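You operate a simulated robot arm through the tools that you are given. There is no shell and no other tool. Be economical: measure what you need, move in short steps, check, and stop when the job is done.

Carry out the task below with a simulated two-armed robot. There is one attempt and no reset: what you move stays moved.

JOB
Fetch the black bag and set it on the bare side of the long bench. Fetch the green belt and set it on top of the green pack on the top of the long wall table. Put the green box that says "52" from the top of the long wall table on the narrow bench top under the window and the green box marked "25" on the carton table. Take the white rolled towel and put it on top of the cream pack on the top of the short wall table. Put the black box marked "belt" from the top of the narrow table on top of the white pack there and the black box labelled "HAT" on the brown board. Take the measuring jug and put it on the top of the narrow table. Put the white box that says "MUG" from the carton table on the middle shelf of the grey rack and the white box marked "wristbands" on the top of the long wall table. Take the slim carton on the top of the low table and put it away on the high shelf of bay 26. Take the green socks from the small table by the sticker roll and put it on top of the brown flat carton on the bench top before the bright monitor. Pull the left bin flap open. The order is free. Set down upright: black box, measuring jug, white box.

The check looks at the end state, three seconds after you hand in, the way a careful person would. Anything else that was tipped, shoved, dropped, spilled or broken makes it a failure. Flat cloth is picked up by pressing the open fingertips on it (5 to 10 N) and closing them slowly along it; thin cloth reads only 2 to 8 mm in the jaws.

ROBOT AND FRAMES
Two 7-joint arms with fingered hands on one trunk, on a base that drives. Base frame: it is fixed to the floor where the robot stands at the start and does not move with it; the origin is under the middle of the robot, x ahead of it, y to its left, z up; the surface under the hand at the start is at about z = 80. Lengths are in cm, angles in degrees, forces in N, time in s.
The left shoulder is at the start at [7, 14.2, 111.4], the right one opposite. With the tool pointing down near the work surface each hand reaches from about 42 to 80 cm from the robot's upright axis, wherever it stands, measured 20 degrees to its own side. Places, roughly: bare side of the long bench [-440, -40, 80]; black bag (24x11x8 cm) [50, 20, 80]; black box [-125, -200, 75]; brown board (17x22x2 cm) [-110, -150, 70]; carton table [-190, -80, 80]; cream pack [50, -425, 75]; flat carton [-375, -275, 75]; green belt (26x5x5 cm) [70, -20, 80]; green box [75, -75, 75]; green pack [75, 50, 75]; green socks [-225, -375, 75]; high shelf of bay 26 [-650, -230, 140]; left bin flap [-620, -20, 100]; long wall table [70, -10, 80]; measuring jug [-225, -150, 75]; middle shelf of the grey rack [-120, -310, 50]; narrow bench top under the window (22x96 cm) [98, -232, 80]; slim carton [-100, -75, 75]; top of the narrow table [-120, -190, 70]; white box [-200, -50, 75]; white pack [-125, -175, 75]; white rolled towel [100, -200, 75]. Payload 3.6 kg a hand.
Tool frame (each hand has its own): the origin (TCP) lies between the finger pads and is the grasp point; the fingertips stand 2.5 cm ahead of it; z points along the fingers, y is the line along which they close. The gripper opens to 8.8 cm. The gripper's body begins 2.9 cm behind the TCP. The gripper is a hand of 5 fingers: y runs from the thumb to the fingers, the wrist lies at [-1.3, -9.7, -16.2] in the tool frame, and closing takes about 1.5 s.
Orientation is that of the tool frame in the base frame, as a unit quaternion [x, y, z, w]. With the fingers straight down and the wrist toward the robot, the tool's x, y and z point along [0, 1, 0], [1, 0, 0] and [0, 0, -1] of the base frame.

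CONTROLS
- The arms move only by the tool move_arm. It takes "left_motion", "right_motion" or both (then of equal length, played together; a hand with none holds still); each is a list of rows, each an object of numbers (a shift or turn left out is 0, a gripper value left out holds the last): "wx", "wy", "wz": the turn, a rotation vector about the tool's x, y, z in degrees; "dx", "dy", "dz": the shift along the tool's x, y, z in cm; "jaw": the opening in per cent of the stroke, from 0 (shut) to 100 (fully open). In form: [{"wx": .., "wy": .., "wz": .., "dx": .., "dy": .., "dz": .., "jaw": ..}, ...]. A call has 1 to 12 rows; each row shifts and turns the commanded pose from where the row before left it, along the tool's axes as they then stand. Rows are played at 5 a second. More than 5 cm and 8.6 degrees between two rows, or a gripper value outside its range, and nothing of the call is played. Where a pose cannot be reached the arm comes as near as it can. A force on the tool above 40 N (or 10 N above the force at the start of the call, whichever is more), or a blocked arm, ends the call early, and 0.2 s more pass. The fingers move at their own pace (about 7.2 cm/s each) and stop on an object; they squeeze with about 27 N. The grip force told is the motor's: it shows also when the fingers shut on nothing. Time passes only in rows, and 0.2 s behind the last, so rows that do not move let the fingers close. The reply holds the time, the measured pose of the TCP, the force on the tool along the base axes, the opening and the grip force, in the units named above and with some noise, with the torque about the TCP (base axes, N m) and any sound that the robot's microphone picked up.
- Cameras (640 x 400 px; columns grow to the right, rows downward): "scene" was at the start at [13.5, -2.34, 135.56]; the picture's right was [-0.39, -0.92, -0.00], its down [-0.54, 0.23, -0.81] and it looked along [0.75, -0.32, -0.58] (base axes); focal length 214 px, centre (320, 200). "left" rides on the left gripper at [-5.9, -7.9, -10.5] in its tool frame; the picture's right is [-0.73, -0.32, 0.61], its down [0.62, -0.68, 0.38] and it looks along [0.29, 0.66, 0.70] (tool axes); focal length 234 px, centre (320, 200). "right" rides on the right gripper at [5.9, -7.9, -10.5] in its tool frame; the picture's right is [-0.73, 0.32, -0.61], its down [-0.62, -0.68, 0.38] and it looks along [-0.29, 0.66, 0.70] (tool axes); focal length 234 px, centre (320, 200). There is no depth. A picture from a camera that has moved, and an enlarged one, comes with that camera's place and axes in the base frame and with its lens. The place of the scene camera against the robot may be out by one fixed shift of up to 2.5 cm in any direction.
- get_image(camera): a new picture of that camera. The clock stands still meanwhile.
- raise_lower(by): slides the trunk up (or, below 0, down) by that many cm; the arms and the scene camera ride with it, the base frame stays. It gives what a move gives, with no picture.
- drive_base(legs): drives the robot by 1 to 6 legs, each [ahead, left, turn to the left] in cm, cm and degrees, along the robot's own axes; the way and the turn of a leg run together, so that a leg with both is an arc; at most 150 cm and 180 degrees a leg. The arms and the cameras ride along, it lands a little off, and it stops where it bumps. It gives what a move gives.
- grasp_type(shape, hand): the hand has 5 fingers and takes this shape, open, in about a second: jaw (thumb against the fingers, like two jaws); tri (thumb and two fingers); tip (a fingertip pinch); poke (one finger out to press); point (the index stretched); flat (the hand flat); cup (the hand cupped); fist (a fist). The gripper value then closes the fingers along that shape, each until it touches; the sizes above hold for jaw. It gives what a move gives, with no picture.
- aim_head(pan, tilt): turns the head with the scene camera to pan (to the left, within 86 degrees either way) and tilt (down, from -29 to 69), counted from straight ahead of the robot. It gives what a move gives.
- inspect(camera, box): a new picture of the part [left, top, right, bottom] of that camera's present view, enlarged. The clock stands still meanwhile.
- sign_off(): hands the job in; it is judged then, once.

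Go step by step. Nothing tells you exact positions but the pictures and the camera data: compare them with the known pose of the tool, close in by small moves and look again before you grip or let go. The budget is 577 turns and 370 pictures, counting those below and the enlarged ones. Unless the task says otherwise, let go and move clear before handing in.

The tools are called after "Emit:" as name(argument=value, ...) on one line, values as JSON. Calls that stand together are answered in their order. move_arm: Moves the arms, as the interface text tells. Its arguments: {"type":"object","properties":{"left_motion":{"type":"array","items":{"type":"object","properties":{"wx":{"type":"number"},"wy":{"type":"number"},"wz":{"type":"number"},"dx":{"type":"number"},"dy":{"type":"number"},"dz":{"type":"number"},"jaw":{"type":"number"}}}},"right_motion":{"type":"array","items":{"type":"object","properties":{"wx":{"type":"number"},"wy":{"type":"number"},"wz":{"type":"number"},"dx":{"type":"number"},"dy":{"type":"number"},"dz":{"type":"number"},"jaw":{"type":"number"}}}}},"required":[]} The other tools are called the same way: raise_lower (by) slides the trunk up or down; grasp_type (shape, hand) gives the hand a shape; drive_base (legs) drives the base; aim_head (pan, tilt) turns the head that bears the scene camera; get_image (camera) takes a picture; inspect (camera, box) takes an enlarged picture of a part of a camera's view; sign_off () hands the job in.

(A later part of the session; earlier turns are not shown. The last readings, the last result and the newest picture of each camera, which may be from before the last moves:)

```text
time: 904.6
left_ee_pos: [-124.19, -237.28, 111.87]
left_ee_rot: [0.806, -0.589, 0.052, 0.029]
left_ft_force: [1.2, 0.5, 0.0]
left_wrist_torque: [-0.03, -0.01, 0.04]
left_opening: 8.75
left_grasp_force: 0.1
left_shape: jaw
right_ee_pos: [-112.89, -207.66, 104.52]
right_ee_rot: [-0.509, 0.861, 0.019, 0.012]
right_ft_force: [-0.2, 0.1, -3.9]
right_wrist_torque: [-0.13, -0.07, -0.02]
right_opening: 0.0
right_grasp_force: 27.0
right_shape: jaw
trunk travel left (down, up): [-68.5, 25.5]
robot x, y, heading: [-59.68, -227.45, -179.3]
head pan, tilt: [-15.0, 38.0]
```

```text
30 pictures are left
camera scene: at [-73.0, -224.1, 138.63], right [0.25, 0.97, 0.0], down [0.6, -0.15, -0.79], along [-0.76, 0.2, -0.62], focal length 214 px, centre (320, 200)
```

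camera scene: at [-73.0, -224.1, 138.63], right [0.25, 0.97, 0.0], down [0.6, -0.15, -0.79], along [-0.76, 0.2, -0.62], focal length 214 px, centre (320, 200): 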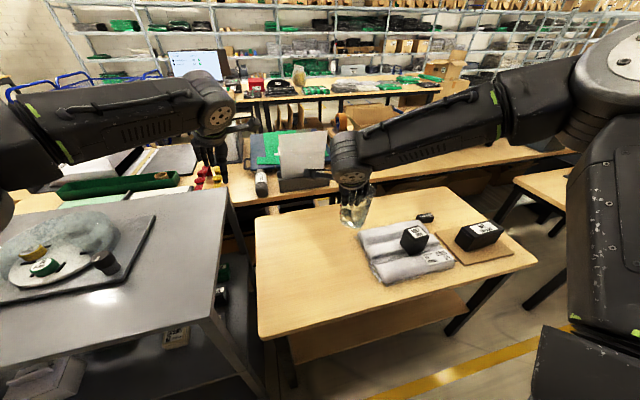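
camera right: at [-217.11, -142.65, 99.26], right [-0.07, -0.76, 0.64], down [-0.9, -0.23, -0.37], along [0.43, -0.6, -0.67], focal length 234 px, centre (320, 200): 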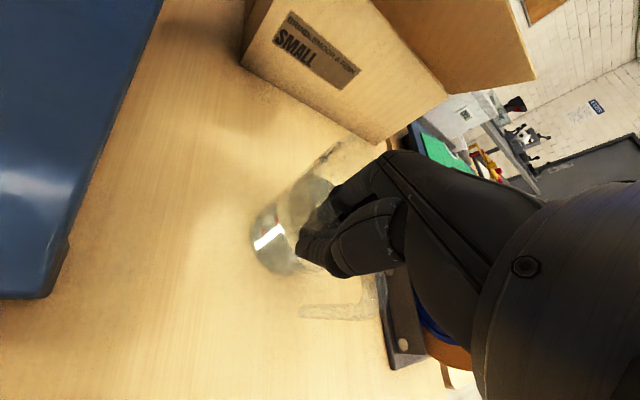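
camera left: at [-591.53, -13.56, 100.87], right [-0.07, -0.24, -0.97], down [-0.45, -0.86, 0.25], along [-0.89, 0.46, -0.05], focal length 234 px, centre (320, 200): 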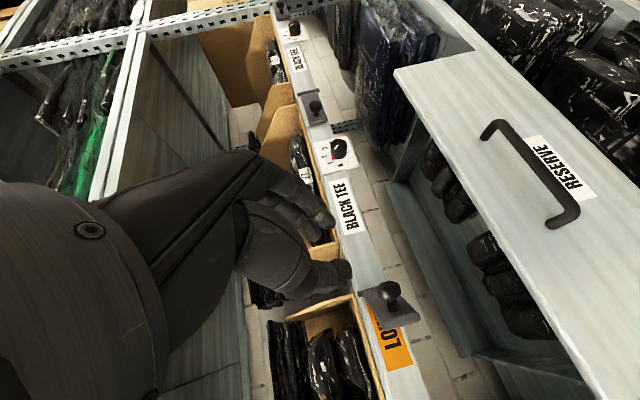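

Jug is over the free left part of the narrow table. I raise the left hand out of the way and lower by the trunk.

Emit:
move_arm(left_motion=[{"dz": -4}, {"dz": -4}, {"dz": -4}, {"dz": -4}, {"dz": -4}])

Emit:
raise_lower(by=-16)

Emit:
raise_lower(by=-4)

```text
time: 905.8
left_ee_pos: [-123.24, -236.09, 129.22]
left_ee_rot: [0.806, -0.59, 0.049, 0.03]
left_ft_force: [0.4, -0.9, 0.5]
left_wrist_torque: [0.02, 0.04, 0.01]
left_opening: 8.76
left_grasp_force: 0.1
left_shape: jaw
left hand out of reach, approached as far as the arm can: row 5
right_ee_pos: [-112.78, -207.9, 104.64]
right_ee_rot: [-0.508, 0.861, 0.019, 0.013]
right_ft_force: [0.0, -0.8, -3.1]
right_wrist_torque: [-0.11, -0.07, 0.01]
right_opening: 0.0
right_grasp_force: 27.3
right_shape: jaw
trunk travel left (down, up): [-68.5, 25.5]
robot x, y, heading: [-59.74, -227.63, -179.8]
head pan, tilt: [-15.0, 38.0]
```

```text
time: 907.7
left_ee_pos: [-123.3, -235.99, 113.08]
left_ee_rot: [0.807, -0.588, 0.049, 0.03]
left_ft_force: [-0.3, 0.4, -0.2]
left_wrist_torque: [0.01, -0.04, -0.04]
left_opening: 8.75
left_grasp_force: 0.0
left_shape: jaw
right_ee_pos: [-112.86, -207.68, 88.59]
right_ee_rot: [-0.508, 0.861, 0.019, 0.012]
right_ft_force: [-0.2, 0.7, -4.0]
right_wrist_torque: [-0.12, -0.05, -0.01]
right_opening: 0.0
right_grasp_force: 27.1
right_shape: jaw
trunk travel left (down, up): [-52.5, 41.5]
robot x, y, heading: [-59.91, -227.46, -179.7]
head pan, tilt: [-15.0, 38.0]
```

```text
time: 908.5
left_ee_pos: [-123.28, -236.06, 109.24]
left_ee_rot: [0.807, -0.588, 0.05, 0.029]
left_ft_force: [-0.4, 0.7, -0.5]
left_wrist_torque: [-0.02, 0.01, -0.05]
left_opening: 8.79
left_grasp_force: 0.2
left_shape: jaw
right_ee_pos: [-112.84, -207.83, 84.58]
right_ee_rot: [-0.509, 0.86, 0.018, 0.012]
right_ft_force: [-0.8, 0.3, -3.0]
right_wrist_torque: [-0.14, -0.03, 0.0]
right_opening: 0.01
right_grasp_force: 26.7
right_shape: jaw
trunk travel left (down, up): [-48.5, 45.5]
robot x, y, heading: [-60.31, -227.04, -179.6]
head pan, tilt: [-15.0, 38.0]
```

Emit:
raise_lower(by=-1.5)

Emit:
raise_lower(by=-0.8)

Emit:
inspect(camera="scene", box=[300, 150, 460, 260])

```text
time: 909.1
left_ee_pos: [-123.34, -235.98, 107.64]
left_ee_rot: [0.806, -0.589, 0.049, 0.03]
left_ft_force: [0.7, -0.5, 0.7]
left_wrist_torque: [-0.02, 0.05, 0.0]
left_opening: 8.77
left_grasp_force: 0.2
left_shape: jaw
right_ee_pos: [-112.86, -207.72, 83.09]
right_ee_rot: [-0.509, 0.86, 0.019, 0.011]
right_ft_force: [-0.2, 0.5, -4.1]
right_wrist_torque: [-0.12, -0.05, 0.01]
right_opening: 0.01
right_grasp_force: 26.7
right_shape: jaw
trunk travel left (down, up): [-47.0, 47.0]
robot x, y, heading: [-60.06, -227.58, -179.3]
head pan, tilt: [-15.0, 38.0]
```

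```text
time: 909.7
left_ee_pos: [-123.37, -235.96, 106.85]
left_ee_rot: [0.807, -0.588, 0.05, 0.031]
left_ft_force: [0.2, 0.1, -0.2]
left_wrist_torque: [0.0, 0.0, 0.02]
left_opening: 8.75
left_grasp_force: 0.1
left_shape: jaw
right_ee_pos: [-112.88, -207.67, 82.25]
right_ee_rot: [-0.509, 0.86, 0.019, 0.012]
right_ft_force: [-0.9, -1.2, -3.0]
right_wrist_torque: [-0.09, -0.04, 0.03]
right_opening: 0.02
right_grasp_force: 27.3
right_shape: jaw
trunk travel left (down, up): [-46.2, 47.8]
robot x, y, heading: [-59.76, -226.97, -179.6]
head pan, tilt: [-15.0, 38.0]
```

```text
3.64 times, centred on (380, 205) of scene
camera zoom: at [-72.89, -224.11, 116.34], right [0.25, 0.97, 0.0], down [0.6, -0.15, -0.79], along [-0.76, 0.2, -0.62], focal length 780 px, centre (102, 182)
```

zoom: 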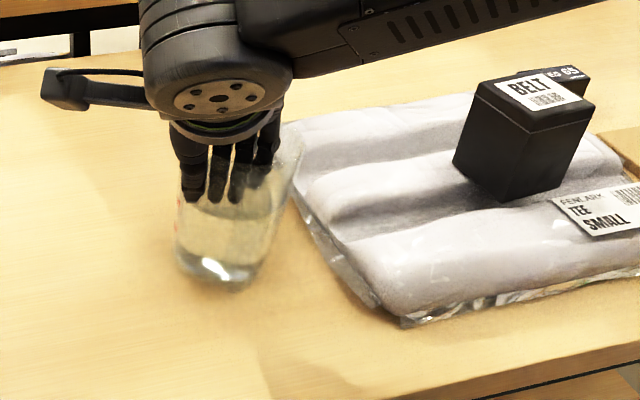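

Emit:
drive_base(legs=[[0, 3, 0]])

Emit:
raise_lower(by=-0.7)

Emit:
raise_lower(by=-0.5)

```text
time: 910.5
left_ee_pos: [-123.3, -239.08, 106.77]
left_ee_rot: [0.806, -0.589, 0.049, 0.029]
left_ft_force: [0.1, 0.3, 0.0]
left_wrist_torque: [0.0, -0.02, -0.01]
left_opening: 8.77
left_grasp_force: 0.1
left_shape: jaw
right_ee_pos: [-112.88, -210.65, 82.36]
right_ee_rot: [-0.508, 0.861, 0.02, 0.013]
right_ft_force: [-0.2, -0.5, -3.5]
right_wrist_torque: [-0.09, -0.05, -0.03]
right_opening: 0.0
right_grasp_force: 27.2
right_shape: jaw
trunk travel left (down, up): [-46.2, 47.8]
robot x, y, heading: [-59.69, -230.22, -179.9]
head pan, tilt: [-15.0, 38.0]
```

```text
time: 911.1
left_ee_pos: [-123.3, -238.82, 106.11]
left_ee_rot: [0.806, -0.589, 0.049, 0.029]
left_ft_force: [0.0, 0.5, 0.0]
left_wrist_torque: [0.01, 0.0, -0.02]
left_opening: 8.77
left_grasp_force: 0.0
left_shape: jaw
right_ee_pos: [-112.75, -210.78, 81.5]
right_ee_rot: [-0.509, 0.861, 0.02, 0.013]
right_ft_force: [-0.8, 0.5, -1.5]
right_wrist_torque: [0.05, 0.04, 0.03]
right_opening: 0.0
right_grasp_force: 27.3
right_shape: jaw
trunk travel left (down, up): [-45.5, 48.5]
robot x, y, heading: [-59.75, -230.67, -179.5]
head pan, tilt: [-15.0, 38.0]
```

```text
time: 911.6
left_ee_pos: [-123.32, -239.01, 105.84]
left_ee_rot: [0.806, -0.589, 0.05, 0.029]
left_ft_force: [0.4, 0.5, -0.2]
left_wrist_torque: [-0.03, 0.04, 0.04]
left_opening: 8.77
left_grasp_force: 0.1
left_shape: jaw
right_ee_pos: [-112.75, -210.81, 81.19]
right_ee_rot: [-0.509, 0.861, 0.019, 0.011]
right_ft_force: [-1.8, -1.1, 7.5]
right_wrist_torque: [0.07, 0.08, 0.05]
right_opening: 0.0
right_grasp_force: 26.9
right_shape: jaw
trunk travel left (down, up): [-45.0, 49.0]
robot x, y, heading: [-59.73, -230.43, -179.3]
head pan, tilt: [-15.0, 38.0]
```

Contact. Press slightly to level, then open slowly and rise.

Emit:
raise_lower(by=-0.4)

Emit:
move_arm(right_motion=[{"jaw": 5}, {"jaw": 10}, {"jaw": 16}, {"jaw": 24}, {"jaw": 34}, {"jaw": 34}])

Emit:
inspect(camera="scene", box=[300, 150, 460, 260])

```text
time: 912.2
left_ee_pos: [-123.1, -239.0, 105.42]
left_ee_rot: [0.806, -0.589, 0.049, 0.031]
left_ft_force: [-0.6, 0.8, 0.3]
left_wrist_torque: [-0.01, -0.01, 0.03]
left_opening: 8.77
left_grasp_force: 0.1
left_shape: jaw
right_ee_pos: [-112.64, -210.75, 80.92]
right_ee_rot: [-0.508, 0.861, 0.021, 0.009]
right_ft_force: [-1.3, 1.4, 24.6]
right_wrist_torque: [0.11, 0.19, 0.08]
right_opening: 0.0
right_grasp_force: 27.1
right_shape: jaw
trunk travel left (down, up): [-44.6, 49.4]
robot x, y, heading: [-59.9, -230.1, -179.6]
head pan, tilt: [-15.0, 38.0]
```

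```text
time: 913.6
left_ee_pos: [-123.27, -238.96, 105.19]
left_ee_rot: [0.806, -0.589, 0.05, 0.029]
left_ft_force: [-0.8, -0.2, -0.5]
left_wrist_torque: [-0.03, 0.02, 0.02]
left_opening: 8.78
left_grasp_force: 0.0
left_shape: jaw
right_ee_pos: [-112.91, -210.8, 80.59]
right_ee_rot: [-0.508, 0.861, 0.02, 0.013]
right_ft_force: [0.0, 0.0, 0.6]
right_wrist_torque: [0.01, 0.0, -0.02]
right_opening: 2.98
right_grasp_force: 0.0
right_shape: jaw
trunk travel left (down, up): [-44.6, 49.4]
robot x, y, heading: [-60.01, -230.4, -179.5]
head pan, tilt: [-15.0, 38.0]
```

```text
3.64 times, centred on (380, 205) of scene
camera zoom: at [-72.84, -227.12, 114.74], right [0.25, 0.97, 0.0], down [0.6, -0.15, -0.79], along [-0.76, 0.2, -0.62], focal length 780 px, centre (102, 182)
```

zoom: 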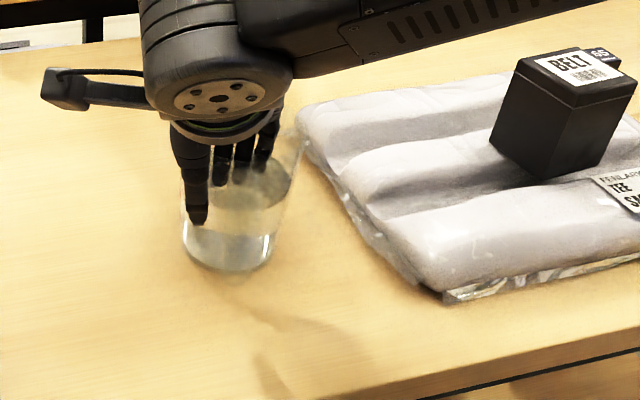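

The jug stands level. I raise straight up.

Emit:
raise_lower(by=5)

Emit:
raise_lower(by=22)

Emit:
drive_base(legs=[[-35, 0, 0]])

Emit:
inspect(camera="scene", box=[260, 130, 500, 290])

```text
time: 914.5
left_ee_pos: [-123.37, -238.95, 110.16]
left_ee_rot: [0.806, -0.589, 0.049, 0.03]
left_ft_force: [-0.3, 0.3, 0.8]
left_wrist_torque: [-0.01, -0.02, -0.02]
left_opening: 8.79
left_grasp_force: 0.1
left_shape: jaw
right_ee_pos: [-112.9, -210.72, 85.63]
right_ee_rot: [-0.508, 0.861, 0.018, 0.013]
right_ft_force: [0.4, 0.3, 0.2]
right_wrist_torque: [0.01, 0.0, 0.01]
right_opening: 2.93
right_grasp_force: 0.1
right_shape: jaw
trunk travel left (down, up): [-49.6, 44.4]
robot x, y, heading: [-60.02, -230.59, -179.5]
head pan, tilt: [-15.0, 38.0]
```

```text
time: 916.8
left_ee_pos: [-123.33, -238.99, 132.31]
left_ee_rot: [0.807, -0.588, 0.049, 0.03]
left_ft_force: [0.2, 0.1, -0.1]
left_wrist_torque: [0.02, 0.0, -0.01]
left_opening: 8.8
left_grasp_force: 0.0
left_shape: jaw
right_ee_pos: [-112.8, -210.7, 107.63]
right_ee_rot: [-0.509, 0.861, 0.019, 0.012]
right_ft_force: [-0.5, -0.5, 0.0]
right_wrist_torque: [0.01, 0.03, 0.02]
right_opening: 2.94
right_grasp_force: 0.0
right_shape: jaw
trunk travel left (down, up): [-71.6, 22.4]
robot x, y, heading: [-59.41, -230.11, -179.5]
head pan, tilt: [-15.0, 38.0]
```

```text
time: 919.1
left_ee_pos: [-88.36, -238.77, 132.19]
left_ee_rot: [0.807, -0.588, 0.049, 0.029]
left_ft_force: [0.0, 0.6, -0.3]
left_wrist_torque: [0.02, 0.04, 0.01]
left_opening: 8.78
left_grasp_force: 0.1
left_shape: jaw
right_ee_pos: [-77.95, -210.61, 107.63]
right_ee_rot: [-0.509, 0.86, 0.019, 0.014]
right_ft_force: [0.7, 0.2, -0.1]
right_wrist_torque: [0.02, -0.01, 0.01]
right_opening: 2.96
right_grasp_force: 0.1
right_shape: jaw
trunk travel left (down, up): [-71.6, 22.4]
robot x, y, heading: [-24.65, -229.98, -179.7]
head pan, tilt: [-15.0, 38.0]
```

```text
2.50 times, centred on (380, 210) of scene
camera zoom: at [-37.94, -226.81, 141.73], right [0.25, 0.97, 0.0], down [0.6, -0.15, -0.79], along [-0.76, 0.2, -0.62], focal length 536 px, centre (170, 175)
```

zoom: 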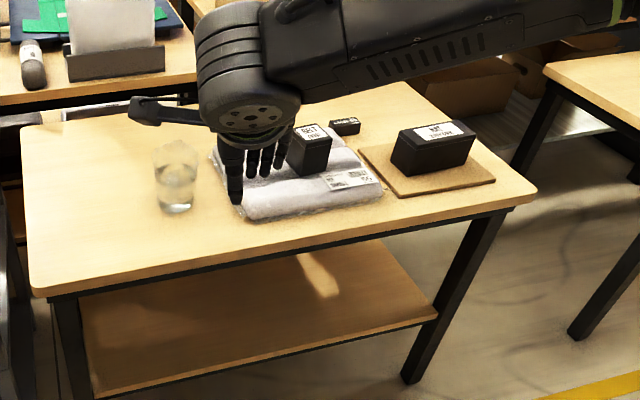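

The jug stands fine. Last job: the bag. I set both hands to the inward-facing vertical orientation (backs of closed fingers will press on the bag's ends).

Emit:
move_arm(left_motion=[{"wx": -0.5, "wy": -0.3, "wz": 8.3}, {"wx": -0.5, "wy": -0.3, "wz": 8.3}, {"wx": -0.5, "wy": -0.3, "wz": 8.3}, {"wx": -0.5, "wy": -0.3, "wz": 8.3}, {"wx": -0.5, "wy": -0.3, "wz": 8.3}, {"wx": -0.5, "wy": -0.3, "wz": 8.3}, {"wx": -0.5, "wy": -0.3, "wz": 8.3}, {"wx": -0.5, "wy": -0.3, "wz": 8.3}, {"wx": -0.5, "wy": -0.3, "wz": 8.3}, {"wx": -0.5, "wy": -0.3, "wz": 8.3}, {"wx": -0.5, "wy": -0.3, "wz": 8.3}, {"wx": -0.5, "wy": -0.3, "wz": 8.3}], right_motion=[{"wz": -8.3, "jaw": 0}, {"wz": -8.3}, {"wz": -8.3}, {"wz": -8.3}, {"wz": -8.3}, {"wz": -8.3}, {"wz": -8.3}, {"wz": -8.3}, {"wz": -8.3}, {"wz": -8.3}, {"wz": -8.3}, {"wz": -8.3}])

Emit:
move_arm(left_motion=[{"wz": 8.2, "jaw": 0}, {"dz": 2}, {"dz": 3}, {"dz": 3}], right_motion=[{"wz": -8.3}, {"wz": -8.3}, {"wz": -2}, {"dz": -2}])

Emit:
drive_base(legs=[[-5, 0, 0], [0, 0, 90], [0, 0, 90]])

```text
time: 921.7
left_ee_pos: [-82.72, -238.28, 127.42]
left_ee_rot: [-0.071, 0.997, -0.004, -0.003]
left_ft_force: [0.9, 0.9, -0.5]
left_wrist_torque: [-0.01, 0.01, 0.0]
left_opening: 8.76
left_grasp_force: 0.1
left_shape: jaw
left hand out of reach, approached as far as the arm can: row 8, 9, 10, 11, 12
right_ee_pos: [-77.89, -210.62, 107.66]
right_ee_rot: [0.986, -0.165, -0.002, -0.023]
right_ft_force: [0.3, 0.5, 0.0]
right_wrist_torque: [0.01, 0.0, 0.05]
right_opening: 0.0
right_grasp_force: 27.5
right_shape: jaw
trunk travel left (down, up): [-71.6, 22.4]
robot x, y, heading: [-24.8, -229.92, -179.0]
head pan, tilt: [-15.0, 38.0]
```

```text
time: 922.7
left_ee_pos: [-81.03, -237.81, 117.82]
left_ee_rot: [0.0, 1.0, -0.004, -0.002]
left_ft_force: [-0.9, -0.9, -1.0]
left_wrist_torque: [0.0, -0.01, 0.04]
left_opening: 0.01
left_grasp_force: 24.1
left_shape: jaw
left hand out of reach, approached as far as the arm can: row 1
right_ee_pos: [-77.87, -210.6, 109.73]
right_ee_rot: [1.0, -0.004, 0.001, -0.023]
right_ft_force: [-0.3, 0.6, -0.3]
right_wrist_torque: [0.02, 0.01, 0.0]
right_opening: 0.0
right_grasp_force: 26.9
right_shape: jaw
trunk travel left (down, up): [-71.6, 22.4]
robot x, y, heading: [-24.39, -230.27, -179.0]
head pan, tilt: [-15.0, 38.0]
```

```text
time: 931.2
left_ee_pos: [36.22, -221.92, 117.77]
left_ee_rot: [1.0, 0.001, 0.002, -0.005]
left_ft_force: [0.1, -0.3, -0.1]
left_wrist_torque: [0.01, -0.01, 0.0]
left_opening: 0.0
left_grasp_force: 27.1
left_shape: jaw
right_ee_pos: [33.23, -249.3, 109.7]
right_ee_rot: [0.003, 1.0, -0.023, -0.001]
right_ft_force: [-0.4, 0.3, -0.1]
right_wrist_torque: [0.02, 0.02, 0.04]
right_opening: 0.01
right_grasp_force: 27.0
right_shape: jaw
trunk travel left (down, up): [-71.6, 22.4]
robot x, y, heading: [-19.99, -229.66, 0.8]
head pan, tilt: [-15.0, 38.0]
```

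Emit:
drive_base(legs=[[0, 125, -0.8], [0, 122, 0]])

Emit:
aim_head(pan=0, tilt=45)

Emit:
get_image(camera="scene")

```text
time: 943.3
left_ee_pos: [38.33, 23.46, 117.83]
left_ee_rot: [1.0, -0.014, 0.003, -0.005]
left_ft_force: [0.0, -0.7, -0.7]
left_wrist_torque: [0.01, 0.02, 0.01]
left_opening: 0.0
left_grasp_force: 27.4
left_shape: jaw
right_ee_pos: [34.42, -3.6, 109.65]
right_ee_rot: [0.018, 1.0, -0.022, -0.001]
right_ft_force: [0.6, 0.3, -0.5]
right_wrist_torque: [0.0, -0.01, 0.03]
right_opening: 0.03
right_grasp_force: 27.4
right_shape: jaw
trunk travel left (down, up): [-71.6, 22.4]
robot x, y, heading: [-18.27, 17.4, -0.8]
head pan, tilt: [-15.0, 38.0]
```

```text
time: 944.1
left_ee_pos: [38.33, 23.58, 117.77]
left_ee_rot: [1.0, -0.013, 0.002, -0.005]
left_ft_force: [-0.5, -0.7, -0.1]
left_wrist_torque: [-0.01, -0.01, 0.01]
left_opening: 0.01
left_grasp_force: 26.7
left_shape: jaw
right_ee_pos: [34.51, -3.6, 109.66]
right_ee_rot: [0.019, 1.0, -0.023, -0.001]
right_ft_force: [0.4, -0.7, -0.1]
right_wrist_torque: [-0.01, 0.02, 0.04]
right_opening: 0.0
right_grasp_force: 27.0
right_shape: jaw
trunk travel left (down, up): [-71.6, 22.4]
robot x, y, heading: [-18.28, 16.96, -0.6]
head pan, tilt: [0.0, 45.0]
```

```text
26 pictures are left
camera scene: at [-4.43, 18.15, 140.72], right [-0.02, -1.0, 0.0], down [-0.71, 0.01, -0.71], along [0.71, -0.01, -0.71], focal length 214 px, centre (320, 200)
```

scene: 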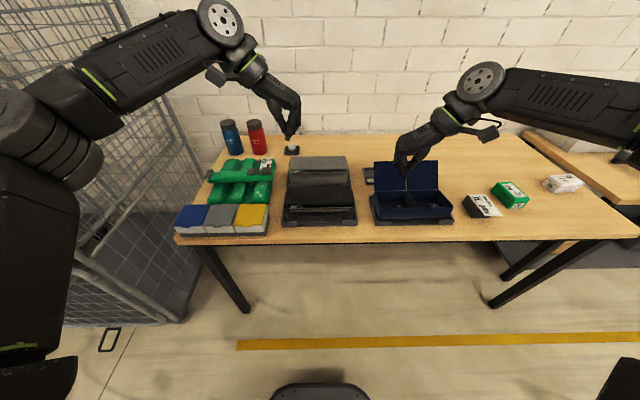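

Emit:
inspect(camera="scene", box=[240, 150, 400, 250])

```text
4.00 times, centred on (320, 200) of scene
camera zoom: at [-4.43, 18.15, 140.72], right [-0.02, -1.0, 0.0], down [-0.71, 0.01, -0.71], along [0.71, -0.01, -0.71], focal length 858 px, centre (320, 200)
```

zoom: 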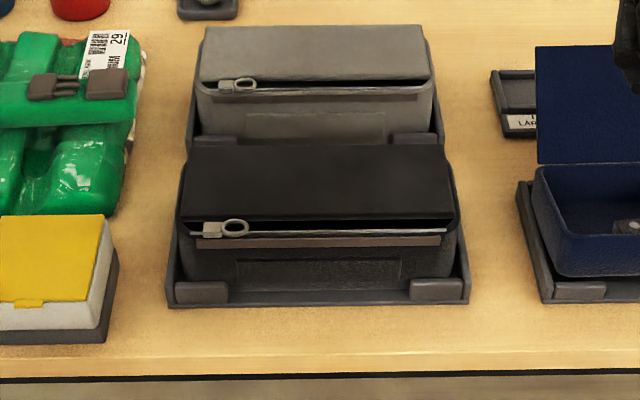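

Both ends have about 5 cm of free space. I bring the closed hands beside the bag's ends, above.

Emit:
drive_base(legs=[[9, 0, 0.7]])

Emit:
move_arm(left_motion=[{"dz": 4, "dy": -2}, {"dz": 4, "dy": -2}, {"dy": -4}, {"dx": 0}], right_motion=[{"dy": 2}, {"dy": 2}, {"dy": 1.6}, {"dx": -4}])

```text
time: 945.2
left_ee_pos: [47.3, 24.13, 117.81]
left_ee_rot: [1.0, -0.008, 0.002, -0.006]
left_ft_force: [0.2, -0.1, 0.2]
left_wrist_torque: [-0.02, 0.0, -0.02]
left_opening: 0.03
left_grasp_force: 26.7
left_shape: jaw
right_ee_pos: [43.88, -3.03, 109.84]
right_ee_rot: [0.012, 1.0, -0.023, 0.0]
right_ft_force: [-0.4, -0.7, 0.6]
right_wrist_torque: [0.02, 0.03, -0.03]
right_opening: 0.04
right_grasp_force: 26.9
right_shape: jaw
trunk travel left (down, up): [-71.6, 22.4]
robot x, y, heading: [-8.69, 17.38, -0.2]
head pan, tilt: [0.0, 45.0]
```

```text
time: 946.2
left_ee_pos: [47.69, 32.36, 109.69]
left_ee_rot: [1.0, -0.009, 0.002, -0.005]
left_ft_force: [0.7, -0.1, -0.3]
left_wrist_torque: [0.01, 0.02, 0.01]
left_opening: 0.02
left_grasp_force: 27.1
left_shape: jaw
right_ee_pos: [48.25, 2.49, 109.36]
right_ee_rot: [0.014, 1.0, -0.023, -0.002]
right_ft_force: [0.4, -0.4, -0.5]
right_wrist_torque: [-0.01, 0.0, -0.02]
right_opening: 0.0
right_grasp_force: 27.4
right_shape: jaw
trunk travel left (down, up): [-71.6, 22.4]
robot x, y, heading: [-8.78, 17.0, -0.3]
head pan, tilt: [0.0, 45.0]
```

Emit:
raise_lower(by=-15)

Emit:
inspect(camera="scene", box=[220, 110, 420, 240])

```text
time: 948.0
left_ee_pos: [47.51, 32.2, 94.81]
left_ee_rot: [1.0, -0.008, 0.002, -0.005]
left_ft_force: [-0.2, -0.3, -0.3]
left_wrist_torque: [0.01, -0.01, 0.0]
left_opening: 0.0
left_grasp_force: 27.1
left_shape: jaw
right_ee_pos: [48.0, 2.45, 94.44]
right_ee_rot: [0.012, 1.0, -0.023, -0.002]
right_ft_force: [0.2, 0.8, 0.0]
right_wrist_torque: [0.02, 0.0, 0.02]
right_opening: 0.0
right_grasp_force: 26.7
right_shape: jaw
trunk travel left (down, up): [-56.6, 37.4]
robot x, y, heading: [-8.67, 16.87, -0.1]
head pan, tilt: [0.0, 45.0]
```

```text
3.08 times, centred on (320, 175) of scene
camera zoom: at [4.64, 18.22, 125.73], right [0.0, -1.0, 0.0], down [-0.71, 0.0, -0.71], along [0.71, 0.0, -0.71], focal length 660 px, centre (320, 277)
```

zoom: 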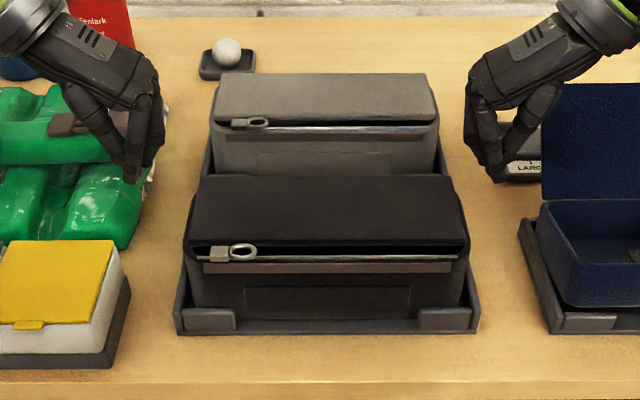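

Emit:
raise_lower(by=-7.6)

Emit:
inspect(camera="scene", box=[220, 110, 420, 240])

```text
time: 949.3
left_ee_pos: [47.33, 31.98, 87.35]
left_ee_rot: [1.0, -0.01, 0.002, -0.006]
left_ft_force: [0.0, -0.2, 0.4]
left_wrist_torque: [0.02, 0.0, 0.01]
left_opening: 0.0
left_grasp_force: 27.4
left_shape: jaw
right_ee_pos: [48.08, 2.43, 87.45]
right_ee_rot: [0.015, 1.0, -0.019, 0.004]
right_ft_force: [-2.5, -3.5, 13.2]
right_wrist_torque: [0.3, -0.13, 0.05]
right_opening: 0.0
right_grasp_force: 26.3
right_shape: jaw
trunk travel left (down, up): [-49.0, 45.0]
robot x, y, heading: [-9.11, 17.21, -0.4]
head pan, tilt: [0.0, 45.0]
stopped: the force on the tool passed its limit at 42 N (the readings are from after the stop); the commanded pose is now the measured one
```

```text
3.08 times, centred on (320, 175) of scene
camera zoom: at [4.48, 18.13, 118.19], right [-0.01, -1.0, 0.0], down [-0.71, 0.0, -0.71], along [0.71, 0.0, -0.71], focal length 660 px, centre (320, 277)
```

zoom: 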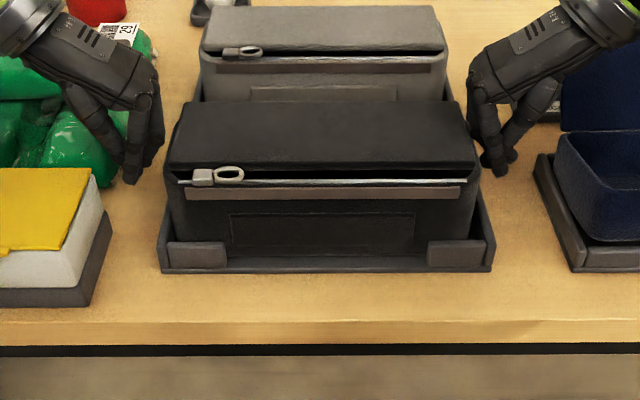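

The right knuckles touch the bag's edge. Raise, move the right hand out 1.5 cm (left 0.8), lower again.

Emit:
raise_lower(by=3)

Emit:
move_arm(left_motion=[{"dy": -0.8}, {"dy": 0}], right_motion=[{"dy": -1.0}, {"dy": -0.6}])

Emit:
raise_lower(by=-3.2)

```text
time: 950.0
left_ee_pos: [47.59, 32.25, 90.23]
left_ee_rot: [1.0, -0.008, 0.002, -0.005]
left_ft_force: [0.9, -0.1, 0.0]
left_wrist_torque: [0.02, 0.01, -0.01]
left_opening: 0.0
left_grasp_force: 27.0
left_shape: jaw
right_ee_pos: [48.26, 2.41, 90.16]
right_ee_rot: [0.014, 1.0, -0.021, 0.002]
right_ft_force: [0.1, 0.2, 0.4]
right_wrist_torque: [-0.01, 0.03, -0.03]
right_opening: 0.0
right_grasp_force: 26.6
right_shape: jaw
trunk travel left (down, up): [-52.0, 42.0]
robot x, y, heading: [-9.02, 17.06, -0.4]
head pan, tilt: [0.0, 45.0]
```

```text
time: 950.6
left_ee_pos: [47.56, 32.84, 90.22]
left_ee_rot: [1.0, -0.008, 0.002, -0.005]
left_ft_force: [-1.0, -0.7, 0.4]
left_wrist_torque: [0.01, 0.01, 0.02]
left_opening: 0.0
left_grasp_force: 27.0
left_shape: jaw
right_ee_pos: [48.01, 0.84, 90.37]
right_ee_rot: [0.014, 1.0, -0.02, 0.002]
right_ft_force: [-0.5, -0.6, -0.1]
right_wrist_torque: [0.02, 0.03, 0.0]
right_opening: 0.0
right_grasp_force: 26.9
right_shape: jaw
trunk travel left (down, up): [-52.0, 42.0]
robot x, y, heading: [-8.99, 17.46, -0.1]
head pan, tilt: [0.0, 45.0]
```

```text
time: 951.4
left_ee_pos: [47.54, 33.0, 87.17]
left_ee_rot: [1.0, -0.007, 0.002, -0.005]
left_ft_force: [0.5, -0.6, -0.2]
left_wrist_torque: [0.01, -0.06, 0.0]
left_opening: 0.0
left_grasp_force: 27.0
left_shape: jaw
right_ee_pos: [48.03, 0.8, 87.14]
right_ee_rot: [0.015, 1.0, -0.02, 0.003]
right_ft_force: [0.6, 0.1, 0.4]
right_wrist_torque: [0.03, -0.01, 0.01]
right_opening: 0.01
right_grasp_force: 27.7
right_shape: jaw
trunk travel left (down, up): [-48.8, 45.2]
robot x, y, heading: [-9.02, 17.23, -0.2]
head pan, tilt: [0.0, 45.0]
```

Emit:
raise_lower(by=-1)

Emit:
move_arm(left_motion=[{"dy": 0.5}, {"dy": 0.5}, {"dy": 0.4}, {"dy": 0.4}], right_motion=[{"dy": 0.5}, {"dy": 0.5}, {"dy": 0.4}, {"dy": 0.4}])

```text
time: 952.0
left_ee_pos: [47.58, 32.99, 86.03]
left_ee_rot: [1.0, -0.008, 0.002, -0.005]
left_ft_force: [-0.2, -0.5, -0.5]
left_wrist_torque: [0.0, 0.02, 0.02]
left_opening: 0.0
left_grasp_force: 26.8
left_shape: jaw
right_ee_pos: [48.12, 0.87, 86.17]
right_ee_rot: [0.014, 1.0, -0.02, 0.002]
right_ft_force: [0.8, 1.0, 0.2]
right_wrist_torque: [0.0, -0.01, 0.03]
right_opening: 0.01
right_grasp_force: 26.6
right_shape: jaw
trunk travel left (down, up): [-47.8, 46.2]
robot x, y, heading: [-8.51, 17.45, -0.4]
head pan, tilt: [0.0, 45.0]
```

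```text
time: 953.0
left_ee_pos: [47.54, 31.38, 86.15]
left_ee_rot: [1.0, -0.005, 0.003, -0.007]
left_ft_force: [-0.7, 14.5, 5.3]
left_wrist_torque: [-0.38, -0.05, 0.11]
left_opening: 0.0
left_grasp_force: 26.9
left_shape: jaw
right_ee_pos: [48.12, 2.05, 86.06]
right_ee_rot: [0.019, 1.0, -0.022, 0.003]
right_ft_force: [-0.4, -20.0, 2.7]
right_wrist_torque: [0.45, -0.05, -0.22]
right_opening: 0.02
right_grasp_force: 26.9
right_shape: jaw
trunk travel left (down, up): [-47.8, 46.2]
robot x, y, heading: [-9.17, 17.2, -0.2]
head pan, tilt: [0.0, 45.0]
stopped in row 4 (right hand): the force on the tool passed its limit at 42 N (the readings are from after the stop); the commanded pose is now the measured one
```

Contact is high on the ends (knuckles). I ease off, lower 1.3 cm more and press again.

Emit:
move_arm(left_motion=[{"dy": -1.2}], right_motion=[{"dy": -1.2}])

Emit:
raise_lower(by=-1.4)

Emit:
move_arm(left_motion=[{"dy": 0.6}, {"dy": 0.4}, {"dy": 0.3}, {"dy": 0.2}], right_motion=[{"dy": 0.6}, {"dy": 0.4}, {"dy": 0.2}, {"dy": 0.1}])

```text
time: 953.4
left_ee_pos: [47.56, 32.59, 86.02]
left_ee_rot: [1.0, -0.006, 0.002, -0.006]
left_ft_force: [-0.1, 0.4, -0.2]
left_wrist_torque: [-0.02, -0.01, -0.01]
left_opening: 0.0
left_grasp_force: 26.8
left_shape: jaw
right_ee_pos: [48.26, 1.16, 86.03]
right_ee_rot: [0.015, 1.0, -0.022, 0.003]
right_ft_force: [0.0, -0.6, 0.3]
right_wrist_torque: [-0.05, -0.01, 0.01]
right_opening: 0.01
right_grasp_force: 27.4
right_shape: jaw
trunk travel left (down, up): [-47.8, 46.2]
robot x, y, heading: [-9.3, 17.22, -0.4]
head pan, tilt: [0.0, 45.0]
```

```text
time: 954.0
left_ee_pos: [47.6, 32.64, 84.68]
left_ee_rot: [1.0, -0.006, 0.001, -0.006]
left_ft_force: [0.0, 0.2, -0.9]
left_wrist_torque: [-0.03, 0.0, 0.0]
left_opening: 0.0
left_grasp_force: 27.0
left_shape: jaw
right_ee_pos: [48.2, 1.05, 84.64]
right_ee_rot: [0.017, 1.0, -0.022, 0.003]
right_ft_force: [0.1, 0.4, -0.1]
right_wrist_torque: [0.02, 0.01, 0.01]
right_opening: 0.0
right_grasp_force: 27.2
right_shape: jaw
trunk travel left (down, up): [-46.4, 47.6]
robot x, y, heading: [-8.7, 17.05, -0.4]
head pan, tilt: [0.0, 45.0]
```

```text
time: 954.7
left_ee_pos: [47.56, 31.82, 84.69]
left_ee_rot: [1.0, -0.003, 0.002, -0.008]
left_ft_force: [-1.1, 11.3, 3.7]
left_wrist_torque: [-0.44, -0.09, 0.03]
left_opening: 0.0
left_grasp_force: 27.3
left_shape: jaw
right_ee_pos: [48.25, 1.51, 84.64]
right_ee_rot: [0.022, 0.999, -0.023, 0.004]
right_ft_force: [-0.7, -14.1, 2.0]
right_wrist_torque: [0.49, -0.03, -0.09]
right_opening: 0.01
right_grasp_force: 26.8
right_shape: jaw
trunk travel left (down, up): [-46.4, 47.6]
robot x, y, heading: [-8.87, 17.46, -0.5]
head pan, tilt: [0.0, 45.0]
stopped in row 3 (right hand): the force on the tool passed its limit at 44 N (the readings are from after the stop); the commanded pose is now the measured one
```

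The contact is on the lid edges. I increase the squeeze gently and try lifting with the trunk.

Emit:
move_arm(left_motion=[{"dy": 0.12}, {"dy": 0.1}, {"dy": 0.1}], right_motion=[{"dy": 0.1}, {"dy": 0.08}, {"dy": 0.08}])

Emit:
raise_lower(by=1)

```text
time: 955.4
left_ee_pos: [47.66, 31.76, 84.68]
left_ee_rot: [1.0, -0.001, 0.002, -0.008]
left_ft_force: [-2.3, 12.2, 6.1]
left_wrist_torque: [-0.54, -0.1, 0.03]
left_opening: 0.01
left_grasp_force: 27.1
left_shape: jaw
right_ee_pos: [48.25, 1.44, 84.76]
right_ee_rot: [0.024, 0.999, -0.025, 0.004]
right_ft_force: [-2.1, -13.7, 2.3]
right_wrist_torque: [0.52, -0.02, -0.08]
right_opening: 0.02
right_grasp_force: 27.2
right_shape: jaw
trunk travel left (down, up): [-46.4, 47.6]
robot x, y, heading: [-8.71, 17.64, -0.1]
head pan, tilt: [0.0, 45.0]
stopped in row 3 (right hand): the force on the tool passed its limit at 42 N (the readings are from after the stop); the commanded pose is now the measured one
```

```text
time: 956.0
left_ee_pos: [47.82, 31.58, 85.57]
left_ee_rot: [1.0, -0.002, 0.002, -0.007]
left_ft_force: [0.8, 0.5, 0.3]
left_wrist_torque: [-0.01, 0.01, -0.04]
left_opening: 0.0
left_grasp_force: 26.8
left_shape: jaw
right_ee_pos: [48.36, 1.55, 85.59]
right_ee_rot: [0.023, 0.999, -0.024, 0.004]
right_ft_force: [-0.4, -2.1, 1.0]
right_wrist_torque: [0.06, -0.01, -0.03]
right_opening: 0.0
right_grasp_force: 27.1
right_shape: jaw
trunk travel left (down, up): [-47.4, 46.6]
robot x, y, heading: [-9.1, 17.19, -0.0]
head pan, tilt: [0.0, 45.0]
```

The hands slid up. I tilt both hands 20° so the fingertips press low on the ends, and try again.

Emit:
move_arm(left_motion=[{"dy": -1}, {"wx": -5}, {"wx": -5}, {"wx": -5}, {"wx": -5}], right_motion=[{"dy": -1}, {"wx": -5}, {"wx": -5}, {"wx": -5}, {"wx": -5}])

Emit:
inspect(camera="scene", box=[220, 110, 420, 240])

```text
time: 957.2
left_ee_pos: [47.79, 32.74, 85.6]
left_ee_rot: [0.986, -0.001, 0.003, 0.166]
left_ft_force: [-0.3, 0.4, -0.2]
left_wrist_torque: [0.04, -0.01, 0.0]
left_opening: 0.0
left_grasp_force: 26.8
left_shape: jaw
right_ee_pos: [47.5, 0.72, 86.24]
right_ee_rot: [0.023, 0.988, 0.149, 0.008]
right_ft_force: [-0.2, -0.3, 0.0]
right_wrist_torque: [0.0, -0.03, -0.01]
right_opening: 0.0
right_grasp_force: 27.2
right_shape: jaw
right hand out of reach, approached as far as the arm can: row 5
trunk travel left (down, up): [-47.4, 46.6]
robot x, y, heading: [-8.67, 17.36, -0.5]
head pan, tilt: [0.0, 45.0]
```

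```text
3.08 times, centred on (320, 175) of scene
camera zoom: at [4.61, 18.11, 116.6], right [-0.01, -1.0, 0.0], down [-0.71, 0.0, -0.71], along [0.71, 0.0, -0.71], focal length 660 px, centre (320, 277)
```

zoom: 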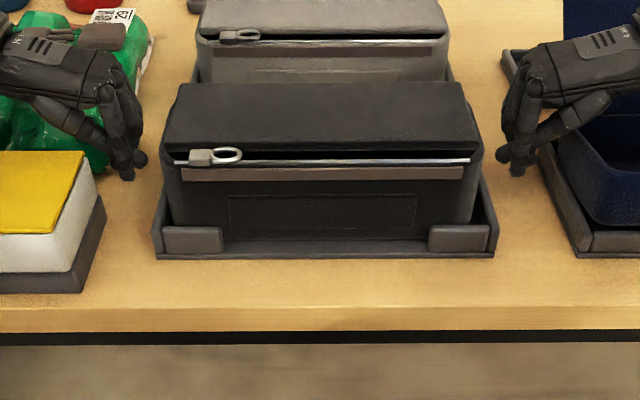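

Emit:
move_arm(left_motion=[{"dy": 0.47, "dz": 0.16}, {"dy": 0.47, "dz": 0.16}, {"dy": 0.28, "dz": 0.1}, {"dy": 0.19, "dz": 0.07}, {"dy": 0.19, "dz": 0.07}], right_motion=[{"dy": 0.47, "dz": 0.15}, {"dy": 0.47, "dz": 0.15}, {"dy": 0.28, "dz": 0.09}, {"dy": 0.19, "dz": 0.06}, {"dy": 0.19, "dz": 0.06}])

```text
time: 958.4
left_ee_pos: [47.79, 30.99, 85.59]
left_ee_rot: [0.986, -0.003, 0.002, 0.166]
left_ft_force: [-0.1, 0.2, -0.4]
left_wrist_torque: [0.02, -0.01, -0.01]
left_opening: 0.0
left_grasp_force: 26.6
left_shape: jaw
right_ee_pos: [47.37, 2.33, 86.21]
right_ee_rot: [0.022, 0.989, 0.147, 0.008]
right_ft_force: [0.6, -0.3, 0.1]
right_wrist_torque: [-0.02, 0.05, 0.0]
right_opening: 0.03
right_grasp_force: 26.8
right_shape: jaw
trunk travel left (down, up): [-47.4, 46.6]
robot x, y, heading: [-8.81, 16.93, -0.8]
head pan, tilt: [0.0, 45.0]
```

Emit:
move_arm(left_motion=[{"dy": 0.28, "dz": 0.1}, {"dy": 0.28, "dz": 0.1}, {"dy": 0.19, "dz": 0.07}, {"dy": 0.19, "dz": 0.07}], right_motion=[{"dy": 0.28, "dz": 0.09}, {"dy": 0.28, "dz": 0.09}, {"dy": 0.19, "dz": 0.06}, {"dy": 0.19, "dz": 0.06}])

```text
time: 959.2
left_ee_pos: [47.89, 30.68, 85.58]
left_ee_rot: [0.986, 0.002, 0.003, 0.165]
left_ft_force: [-0.6, 19.8, 2.2]
left_wrist_torque: [-0.26, -0.01, 0.19]
left_opening: 0.01
left_grasp_force: 27.3
left_shape: jaw
right_ee_pos: [47.52, 2.66, 86.24]
right_ee_rot: [0.026, 0.989, 0.146, 0.011]
right_ft_force: [-1.2, -21.5, 3.0]
right_wrist_torque: [0.22, -0.02, -0.1]
right_opening: 0.0
right_grasp_force: 27.0
right_shape: jaw
trunk travel left (down, up): [-47.4, 46.6]
robot x, y, heading: [-9.06, 17.2, -0.4]
head pan, tilt: [0.0, 45.0]
stopped in row 4 (left hand): the force on the tool passed its limit at 43 N (the readings are from after the stop); the commanded pose is now the measured one
```

Squeeze is ~20 N on each side. Lift 1 cm with the trunk and read the forces.

Emit:
raise_lower(by=1)

Emit:
inspect(camera="scene", box=[220, 110, 420, 240])

```text
time: 959.8
left_ee_pos: [47.94, 30.65, 86.45]
left_ee_rot: [0.986, 0.002, 0.002, 0.164]
left_ft_force: [-0.2, 29.0, -1.9]
left_wrist_torque: [-0.23, 0.08, 0.28]
left_opening: 0.01
left_grasp_force: 26.8
left_shape: jaw
right_ee_pos: [47.58, 2.94, 87.14]
right_ee_rot: [0.026, 0.989, 0.148, 0.01]
right_ft_force: [-2.7, -28.4, -2.0]
right_wrist_torque: [0.1, 0.02, -0.13]
right_opening: 0.0
right_grasp_force: 26.6
right_shape: jaw
trunk travel left (down, up): [-48.4, 45.6]
robot x, y, heading: [-8.93, 17.07, -0.6]
head pan, tilt: [0.0, 45.0]
```

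```text
3.08 times, centred on (320, 175) of scene
camera zoom: at [4.68, 18.16, 117.58], right [-0.01, -1.0, 0.0], down [-0.71, 0.0, -0.71], along [0.71, 0.0, -0.71], focal length 660 px, centre (320, 277)
```

zoom: 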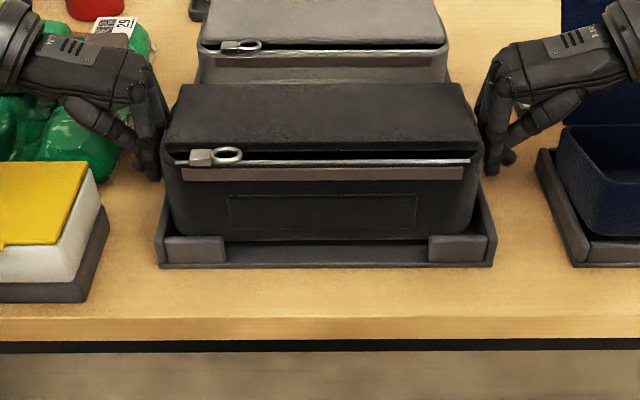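

It carries weight now. Lift more.

Emit:
raise_lower(by=3)

Emit:
inspect(camera="scene", box=[220, 110, 420, 240])

```text
time: 960.6
left_ee_pos: [48.02, 30.7, 89.52]
left_ee_rot: [0.987, 0.001, 0.002, 0.164]
left_ft_force: [1.4, 31.8, -2.4]
left_wrist_torque: [-0.28, 0.0, 0.33]
left_opening: 0.0
left_grasp_force: 27.3
left_shape: jaw
right_ee_pos: [47.64, 2.78, 90.06]
right_ee_rot: [0.026, 0.989, 0.147, 0.01]
right_ft_force: [-0.5, -33.2, -1.0]
right_wrist_torque: [0.15, -0.01, -0.2]
right_opening: 0.02
right_grasp_force: 27.7
right_shape: jaw
trunk travel left (down, up): [-51.4, 42.6]
robot x, y, heading: [-9.18, 17.41, -0.5]
head pan, tilt: [0.0, 45.0]
```

```text
3.08 times, centred on (320, 175) of scene
camera zoom: at [4.76, 18.15, 120.58], right [-0.01, -1.0, 0.0], down [-0.71, 0.0, -0.71], along [0.71, 0.0, -0.71], focal length 660 px, centre (320, 277)
```

zoom: 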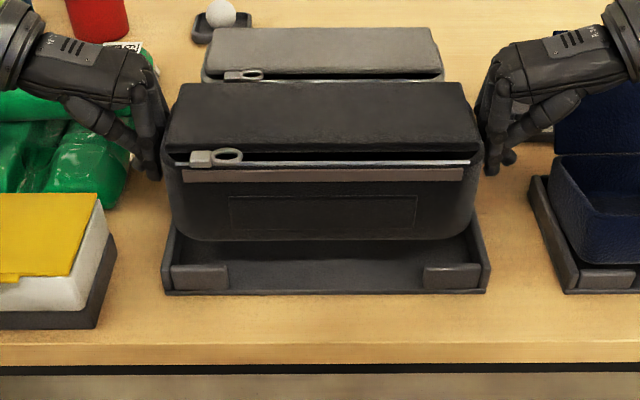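

The bag is lifted cleanly. I raise it well clear and start the careful route (no turns): back, right, backward along the far side.

Emit:
raise_lower(by=18)

Emit:
drive_base(legs=[[-25, 0, 0]])

Emit:
drive_base(legs=[[0, -60, 0], [0, -60, 0], [0, -60, 0], [0, -60, 0]])

```text
time: 962.6
left_ee_pos: [47.91, 30.57, 107.56]
left_ee_rot: [0.987, 0.001, 0.002, 0.163]
left_ft_force: [1.7, 34.2, -1.5]
left_wrist_torque: [-0.3, -0.02, 0.32]
left_opening: 0.0
left_grasp_force: 26.7
left_shape: jaw
right_ee_pos: [47.6, 2.81, 108.11]
right_ee_rot: [0.024, 0.989, 0.147, 0.01]
right_ft_force: [-1.6, -34.0, -1.0]
right_wrist_torque: [0.13, 0.04, -0.23]
right_opening: 0.0
right_grasp_force: 27.4
right_shape: jaw
trunk travel left (down, up): [-69.4, 24.6]
robot x, y, heading: [-8.82, 17.41, -0.7]
head pan, tilt: [0.0, 45.0]
```

```text
time: 964.4
left_ee_pos: [22.92, 30.59, 107.58]
left_ee_rot: [0.986, 0.0, 0.001, 0.164]
left_ft_force: [0.9, 34.6, -2.0]
left_wrist_torque: [-0.29, -0.02, 0.33]
left_opening: 0.0
left_grasp_force: 27.0
left_shape: jaw
right_ee_pos: [22.61, 2.79, 108.06]
right_ee_rot: [0.027, 0.989, 0.147, 0.009]
right_ft_force: [-0.7, -34.1, -1.0]
right_wrist_torque: [0.14, 0.02, -0.25]
right_opening: 0.0
right_grasp_force: 26.9
right_shape: jaw
trunk travel left (down, up): [-69.4, 24.6]
robot x, y, heading: [-33.69, 17.04, -0.5]
head pan, tilt: [0.0, 45.0]
```

```text
time: 976.8
left_ee_pos: [19.9, -209.82, 107.52]
left_ee_rot: [0.986, -0.004, 0.001, 0.164]
left_ft_force: [0.7, 30.8, -2.0]
left_wrist_torque: [-0.27, 0.02, 0.3]
left_opening: 0.0
left_grasp_force: 27.3
left_shape: jaw
right_ee_pos: [19.36, -237.6, 108.08]
right_ee_rot: [0.03, 0.989, 0.147, 0.01]
right_ft_force: [-0.5, -31.5, -1.0]
right_wrist_torque: [0.13, 0.0, -0.21]
right_opening: 0.0
right_grasp_force: 27.5
right_shape: jaw
trunk travel left (down, up): [-69.4, 24.6]
robot x, y, heading: [-37.19, -222.55, -1.0]
head pan, tilt: [0.0, 45.0]
```

Emit:
drive_base(legs=[[8, -60, 1], [0, -60, 0], [0, -60, 0], [0, -60, 0], [0, -62, 0]])

Emit:
drive_base(legs=[[-90, 0, 0], [-90, 0, 0], [-90, 0, 0]])

Emit:
drive_base(legs=[[-90, 0, 0], [-90, 0, 0], [-55, 0, 0]])

```text
time: 992.2
left_ee_pos: [28.83, -509.72, 107.51]
left_ee_rot: [0.986, 0.008, 0.003, 0.164]
left_ft_force: [0.1, 29.3, -1.2]
left_wrist_torque: [-0.22, 0.02, 0.26]
left_opening: 0.03
left_grasp_force: 26.7
left_shape: jaw
right_ee_pos: [28.86, -537.61, 108.03]
right_ee_rot: [0.02, 0.989, 0.147, 0.01]
right_ft_force: [-1.1, -29.5, -1.3]
right_wrist_torque: [0.14, 0.0, -0.17]
right_opening: 0.0
right_grasp_force: 27.2
right_shape: jaw
trunk travel left (down, up): [-69.4, 24.6]
robot x, y, heading: [-27.67, -523.57, 0.2]
head pan, tilt: [0.0, 45.0]
```

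```text
time: 1005.6
left_ee_pos: [-239.56, -511.58, 107.46]
left_ee_rot: [0.986, 0.003, 0.002, 0.165]
left_ft_force: [-0.2, 27.7, -1.8]
left_wrist_torque: [-0.2, 0.01, 0.23]
left_opening: 0.0
left_grasp_force: 27.0
left_shape: jaw
right_ee_pos: [-239.86, -539.34, 108.13]
right_ee_rot: [0.026, 0.989, 0.147, 0.01]
right_ft_force: [-0.8, -27.7, -1.8]
right_wrist_torque: [0.08, -0.02, -0.17]
right_opening: 0.01
right_grasp_force: 27.0
right_shape: jaw
trunk travel left (down, up): [-69.4, 24.6]
robot x, y, heading: [-296.22, -525.33, -0.5]
head pan, tilt: [0.0, 45.0]
```

```text
time: 1017.4
left_ee_pos: [-474.01, -510.06, 107.53]
left_ee_rot: [0.987, 0.002, 0.003, 0.163]
left_ft_force: [0.9, 24.9, -2.2]
left_wrist_torque: [-0.2, -0.01, 0.23]
left_opening: 0.01
left_grasp_force: 27.0
left_shape: jaw
right_ee_pos: [-474.28, -537.95, 108.04]
right_ee_rot: [0.027, 0.989, 0.146, 0.01]
right_ft_force: [-1.2, -25.8, -1.4]
right_wrist_torque: [0.08, -0.01, -0.17]
right_opening: 0.0
right_grasp_force: 26.6
right_shape: jaw
trunk travel left (down, up): [-69.4, 24.6]
robot x, y, heading: [-530.94, -523.79, -0.6]
head pan, tilt: [0.0, 45.0]
```

Holding. A tiny extra squeeze, then strafe up the shelf aisle.

Emit:
move_arm(left_motion=[{"dy": 0.1, "dz": 0.03}, {"dy": 0}], right_motion=[{"dy": 0.1, "dz": 0.03}, {"dy": 0}])

Emit:
drive_base(legs=[[0, 70, 0.5], [0, 70, 0], [0, 70, 0]])

Emit:
get_image(camera="scene")

```text
time: 1018.0
left_ee_pos: [-474.09, -510.11, 107.46]
left_ee_rot: [0.987, 0.003, 0.002, 0.163]
left_ft_force: [0.9, 26.2, -1.9]
left_wrist_torque: [-0.16, 0.02, 0.23]
left_opening: 0.0
left_grasp_force: 26.8
left_shape: jaw
right_ee_pos: [-474.27, -537.96, 108.09]
right_ee_rot: [0.027, 0.989, 0.147, 0.01]
right_ft_force: [0.1, -26.2, -0.7]
right_wrist_torque: [0.12, -0.01, -0.15]
right_opening: 0.03
right_grasp_force: 26.8
right_shape: jaw
trunk travel left (down, up): [-69.4, 24.6]
robot x, y, heading: [-530.59, -523.27, -0.4]
head pan, tilt: [0.0, 45.0]
```

```text
time: 1028.7
left_ee_pos: [-475.31, -299.2, 107.45]
left_ee_rot: [0.987, 0.009, 0.004, 0.163]
left_ft_force: [-0.6, 34.9, -2.3]
left_wrist_torque: [-0.26, 0.01, 0.28]
left_opening: 0.0
left_grasp_force: 26.6
left_shape: jaw
right_ee_pos: [-475.45, -326.92, 108.15]
right_ee_rot: [0.02, 0.989, 0.146, 0.009]
right_ft_force: [-0.8, -35.7, -0.9]
right_wrist_torque: [0.12, 0.02, -0.21]
right_opening: 0.01
right_grasp_force: 26.9
right_shape: jaw
trunk travel left (down, up): [-69.4, 24.6]
robot x, y, heading: [-532.15, -313.27, 0.2]
head pan, tilt: [0.0, 45.0]
```

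```text
19 pictures are left
camera scene: at [-518.46, -312.12, 138.58], right [0.01, -1.0, 0.0], down [-0.71, -0.01, -0.71], along [0.71, 0.01, -0.71], focal length 214 px, centre (320, 200)
```

scene: 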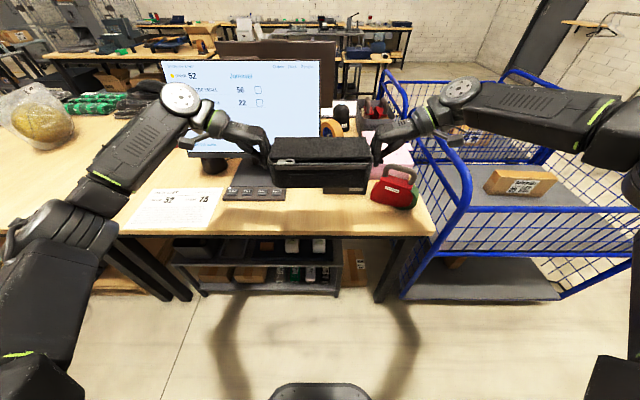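

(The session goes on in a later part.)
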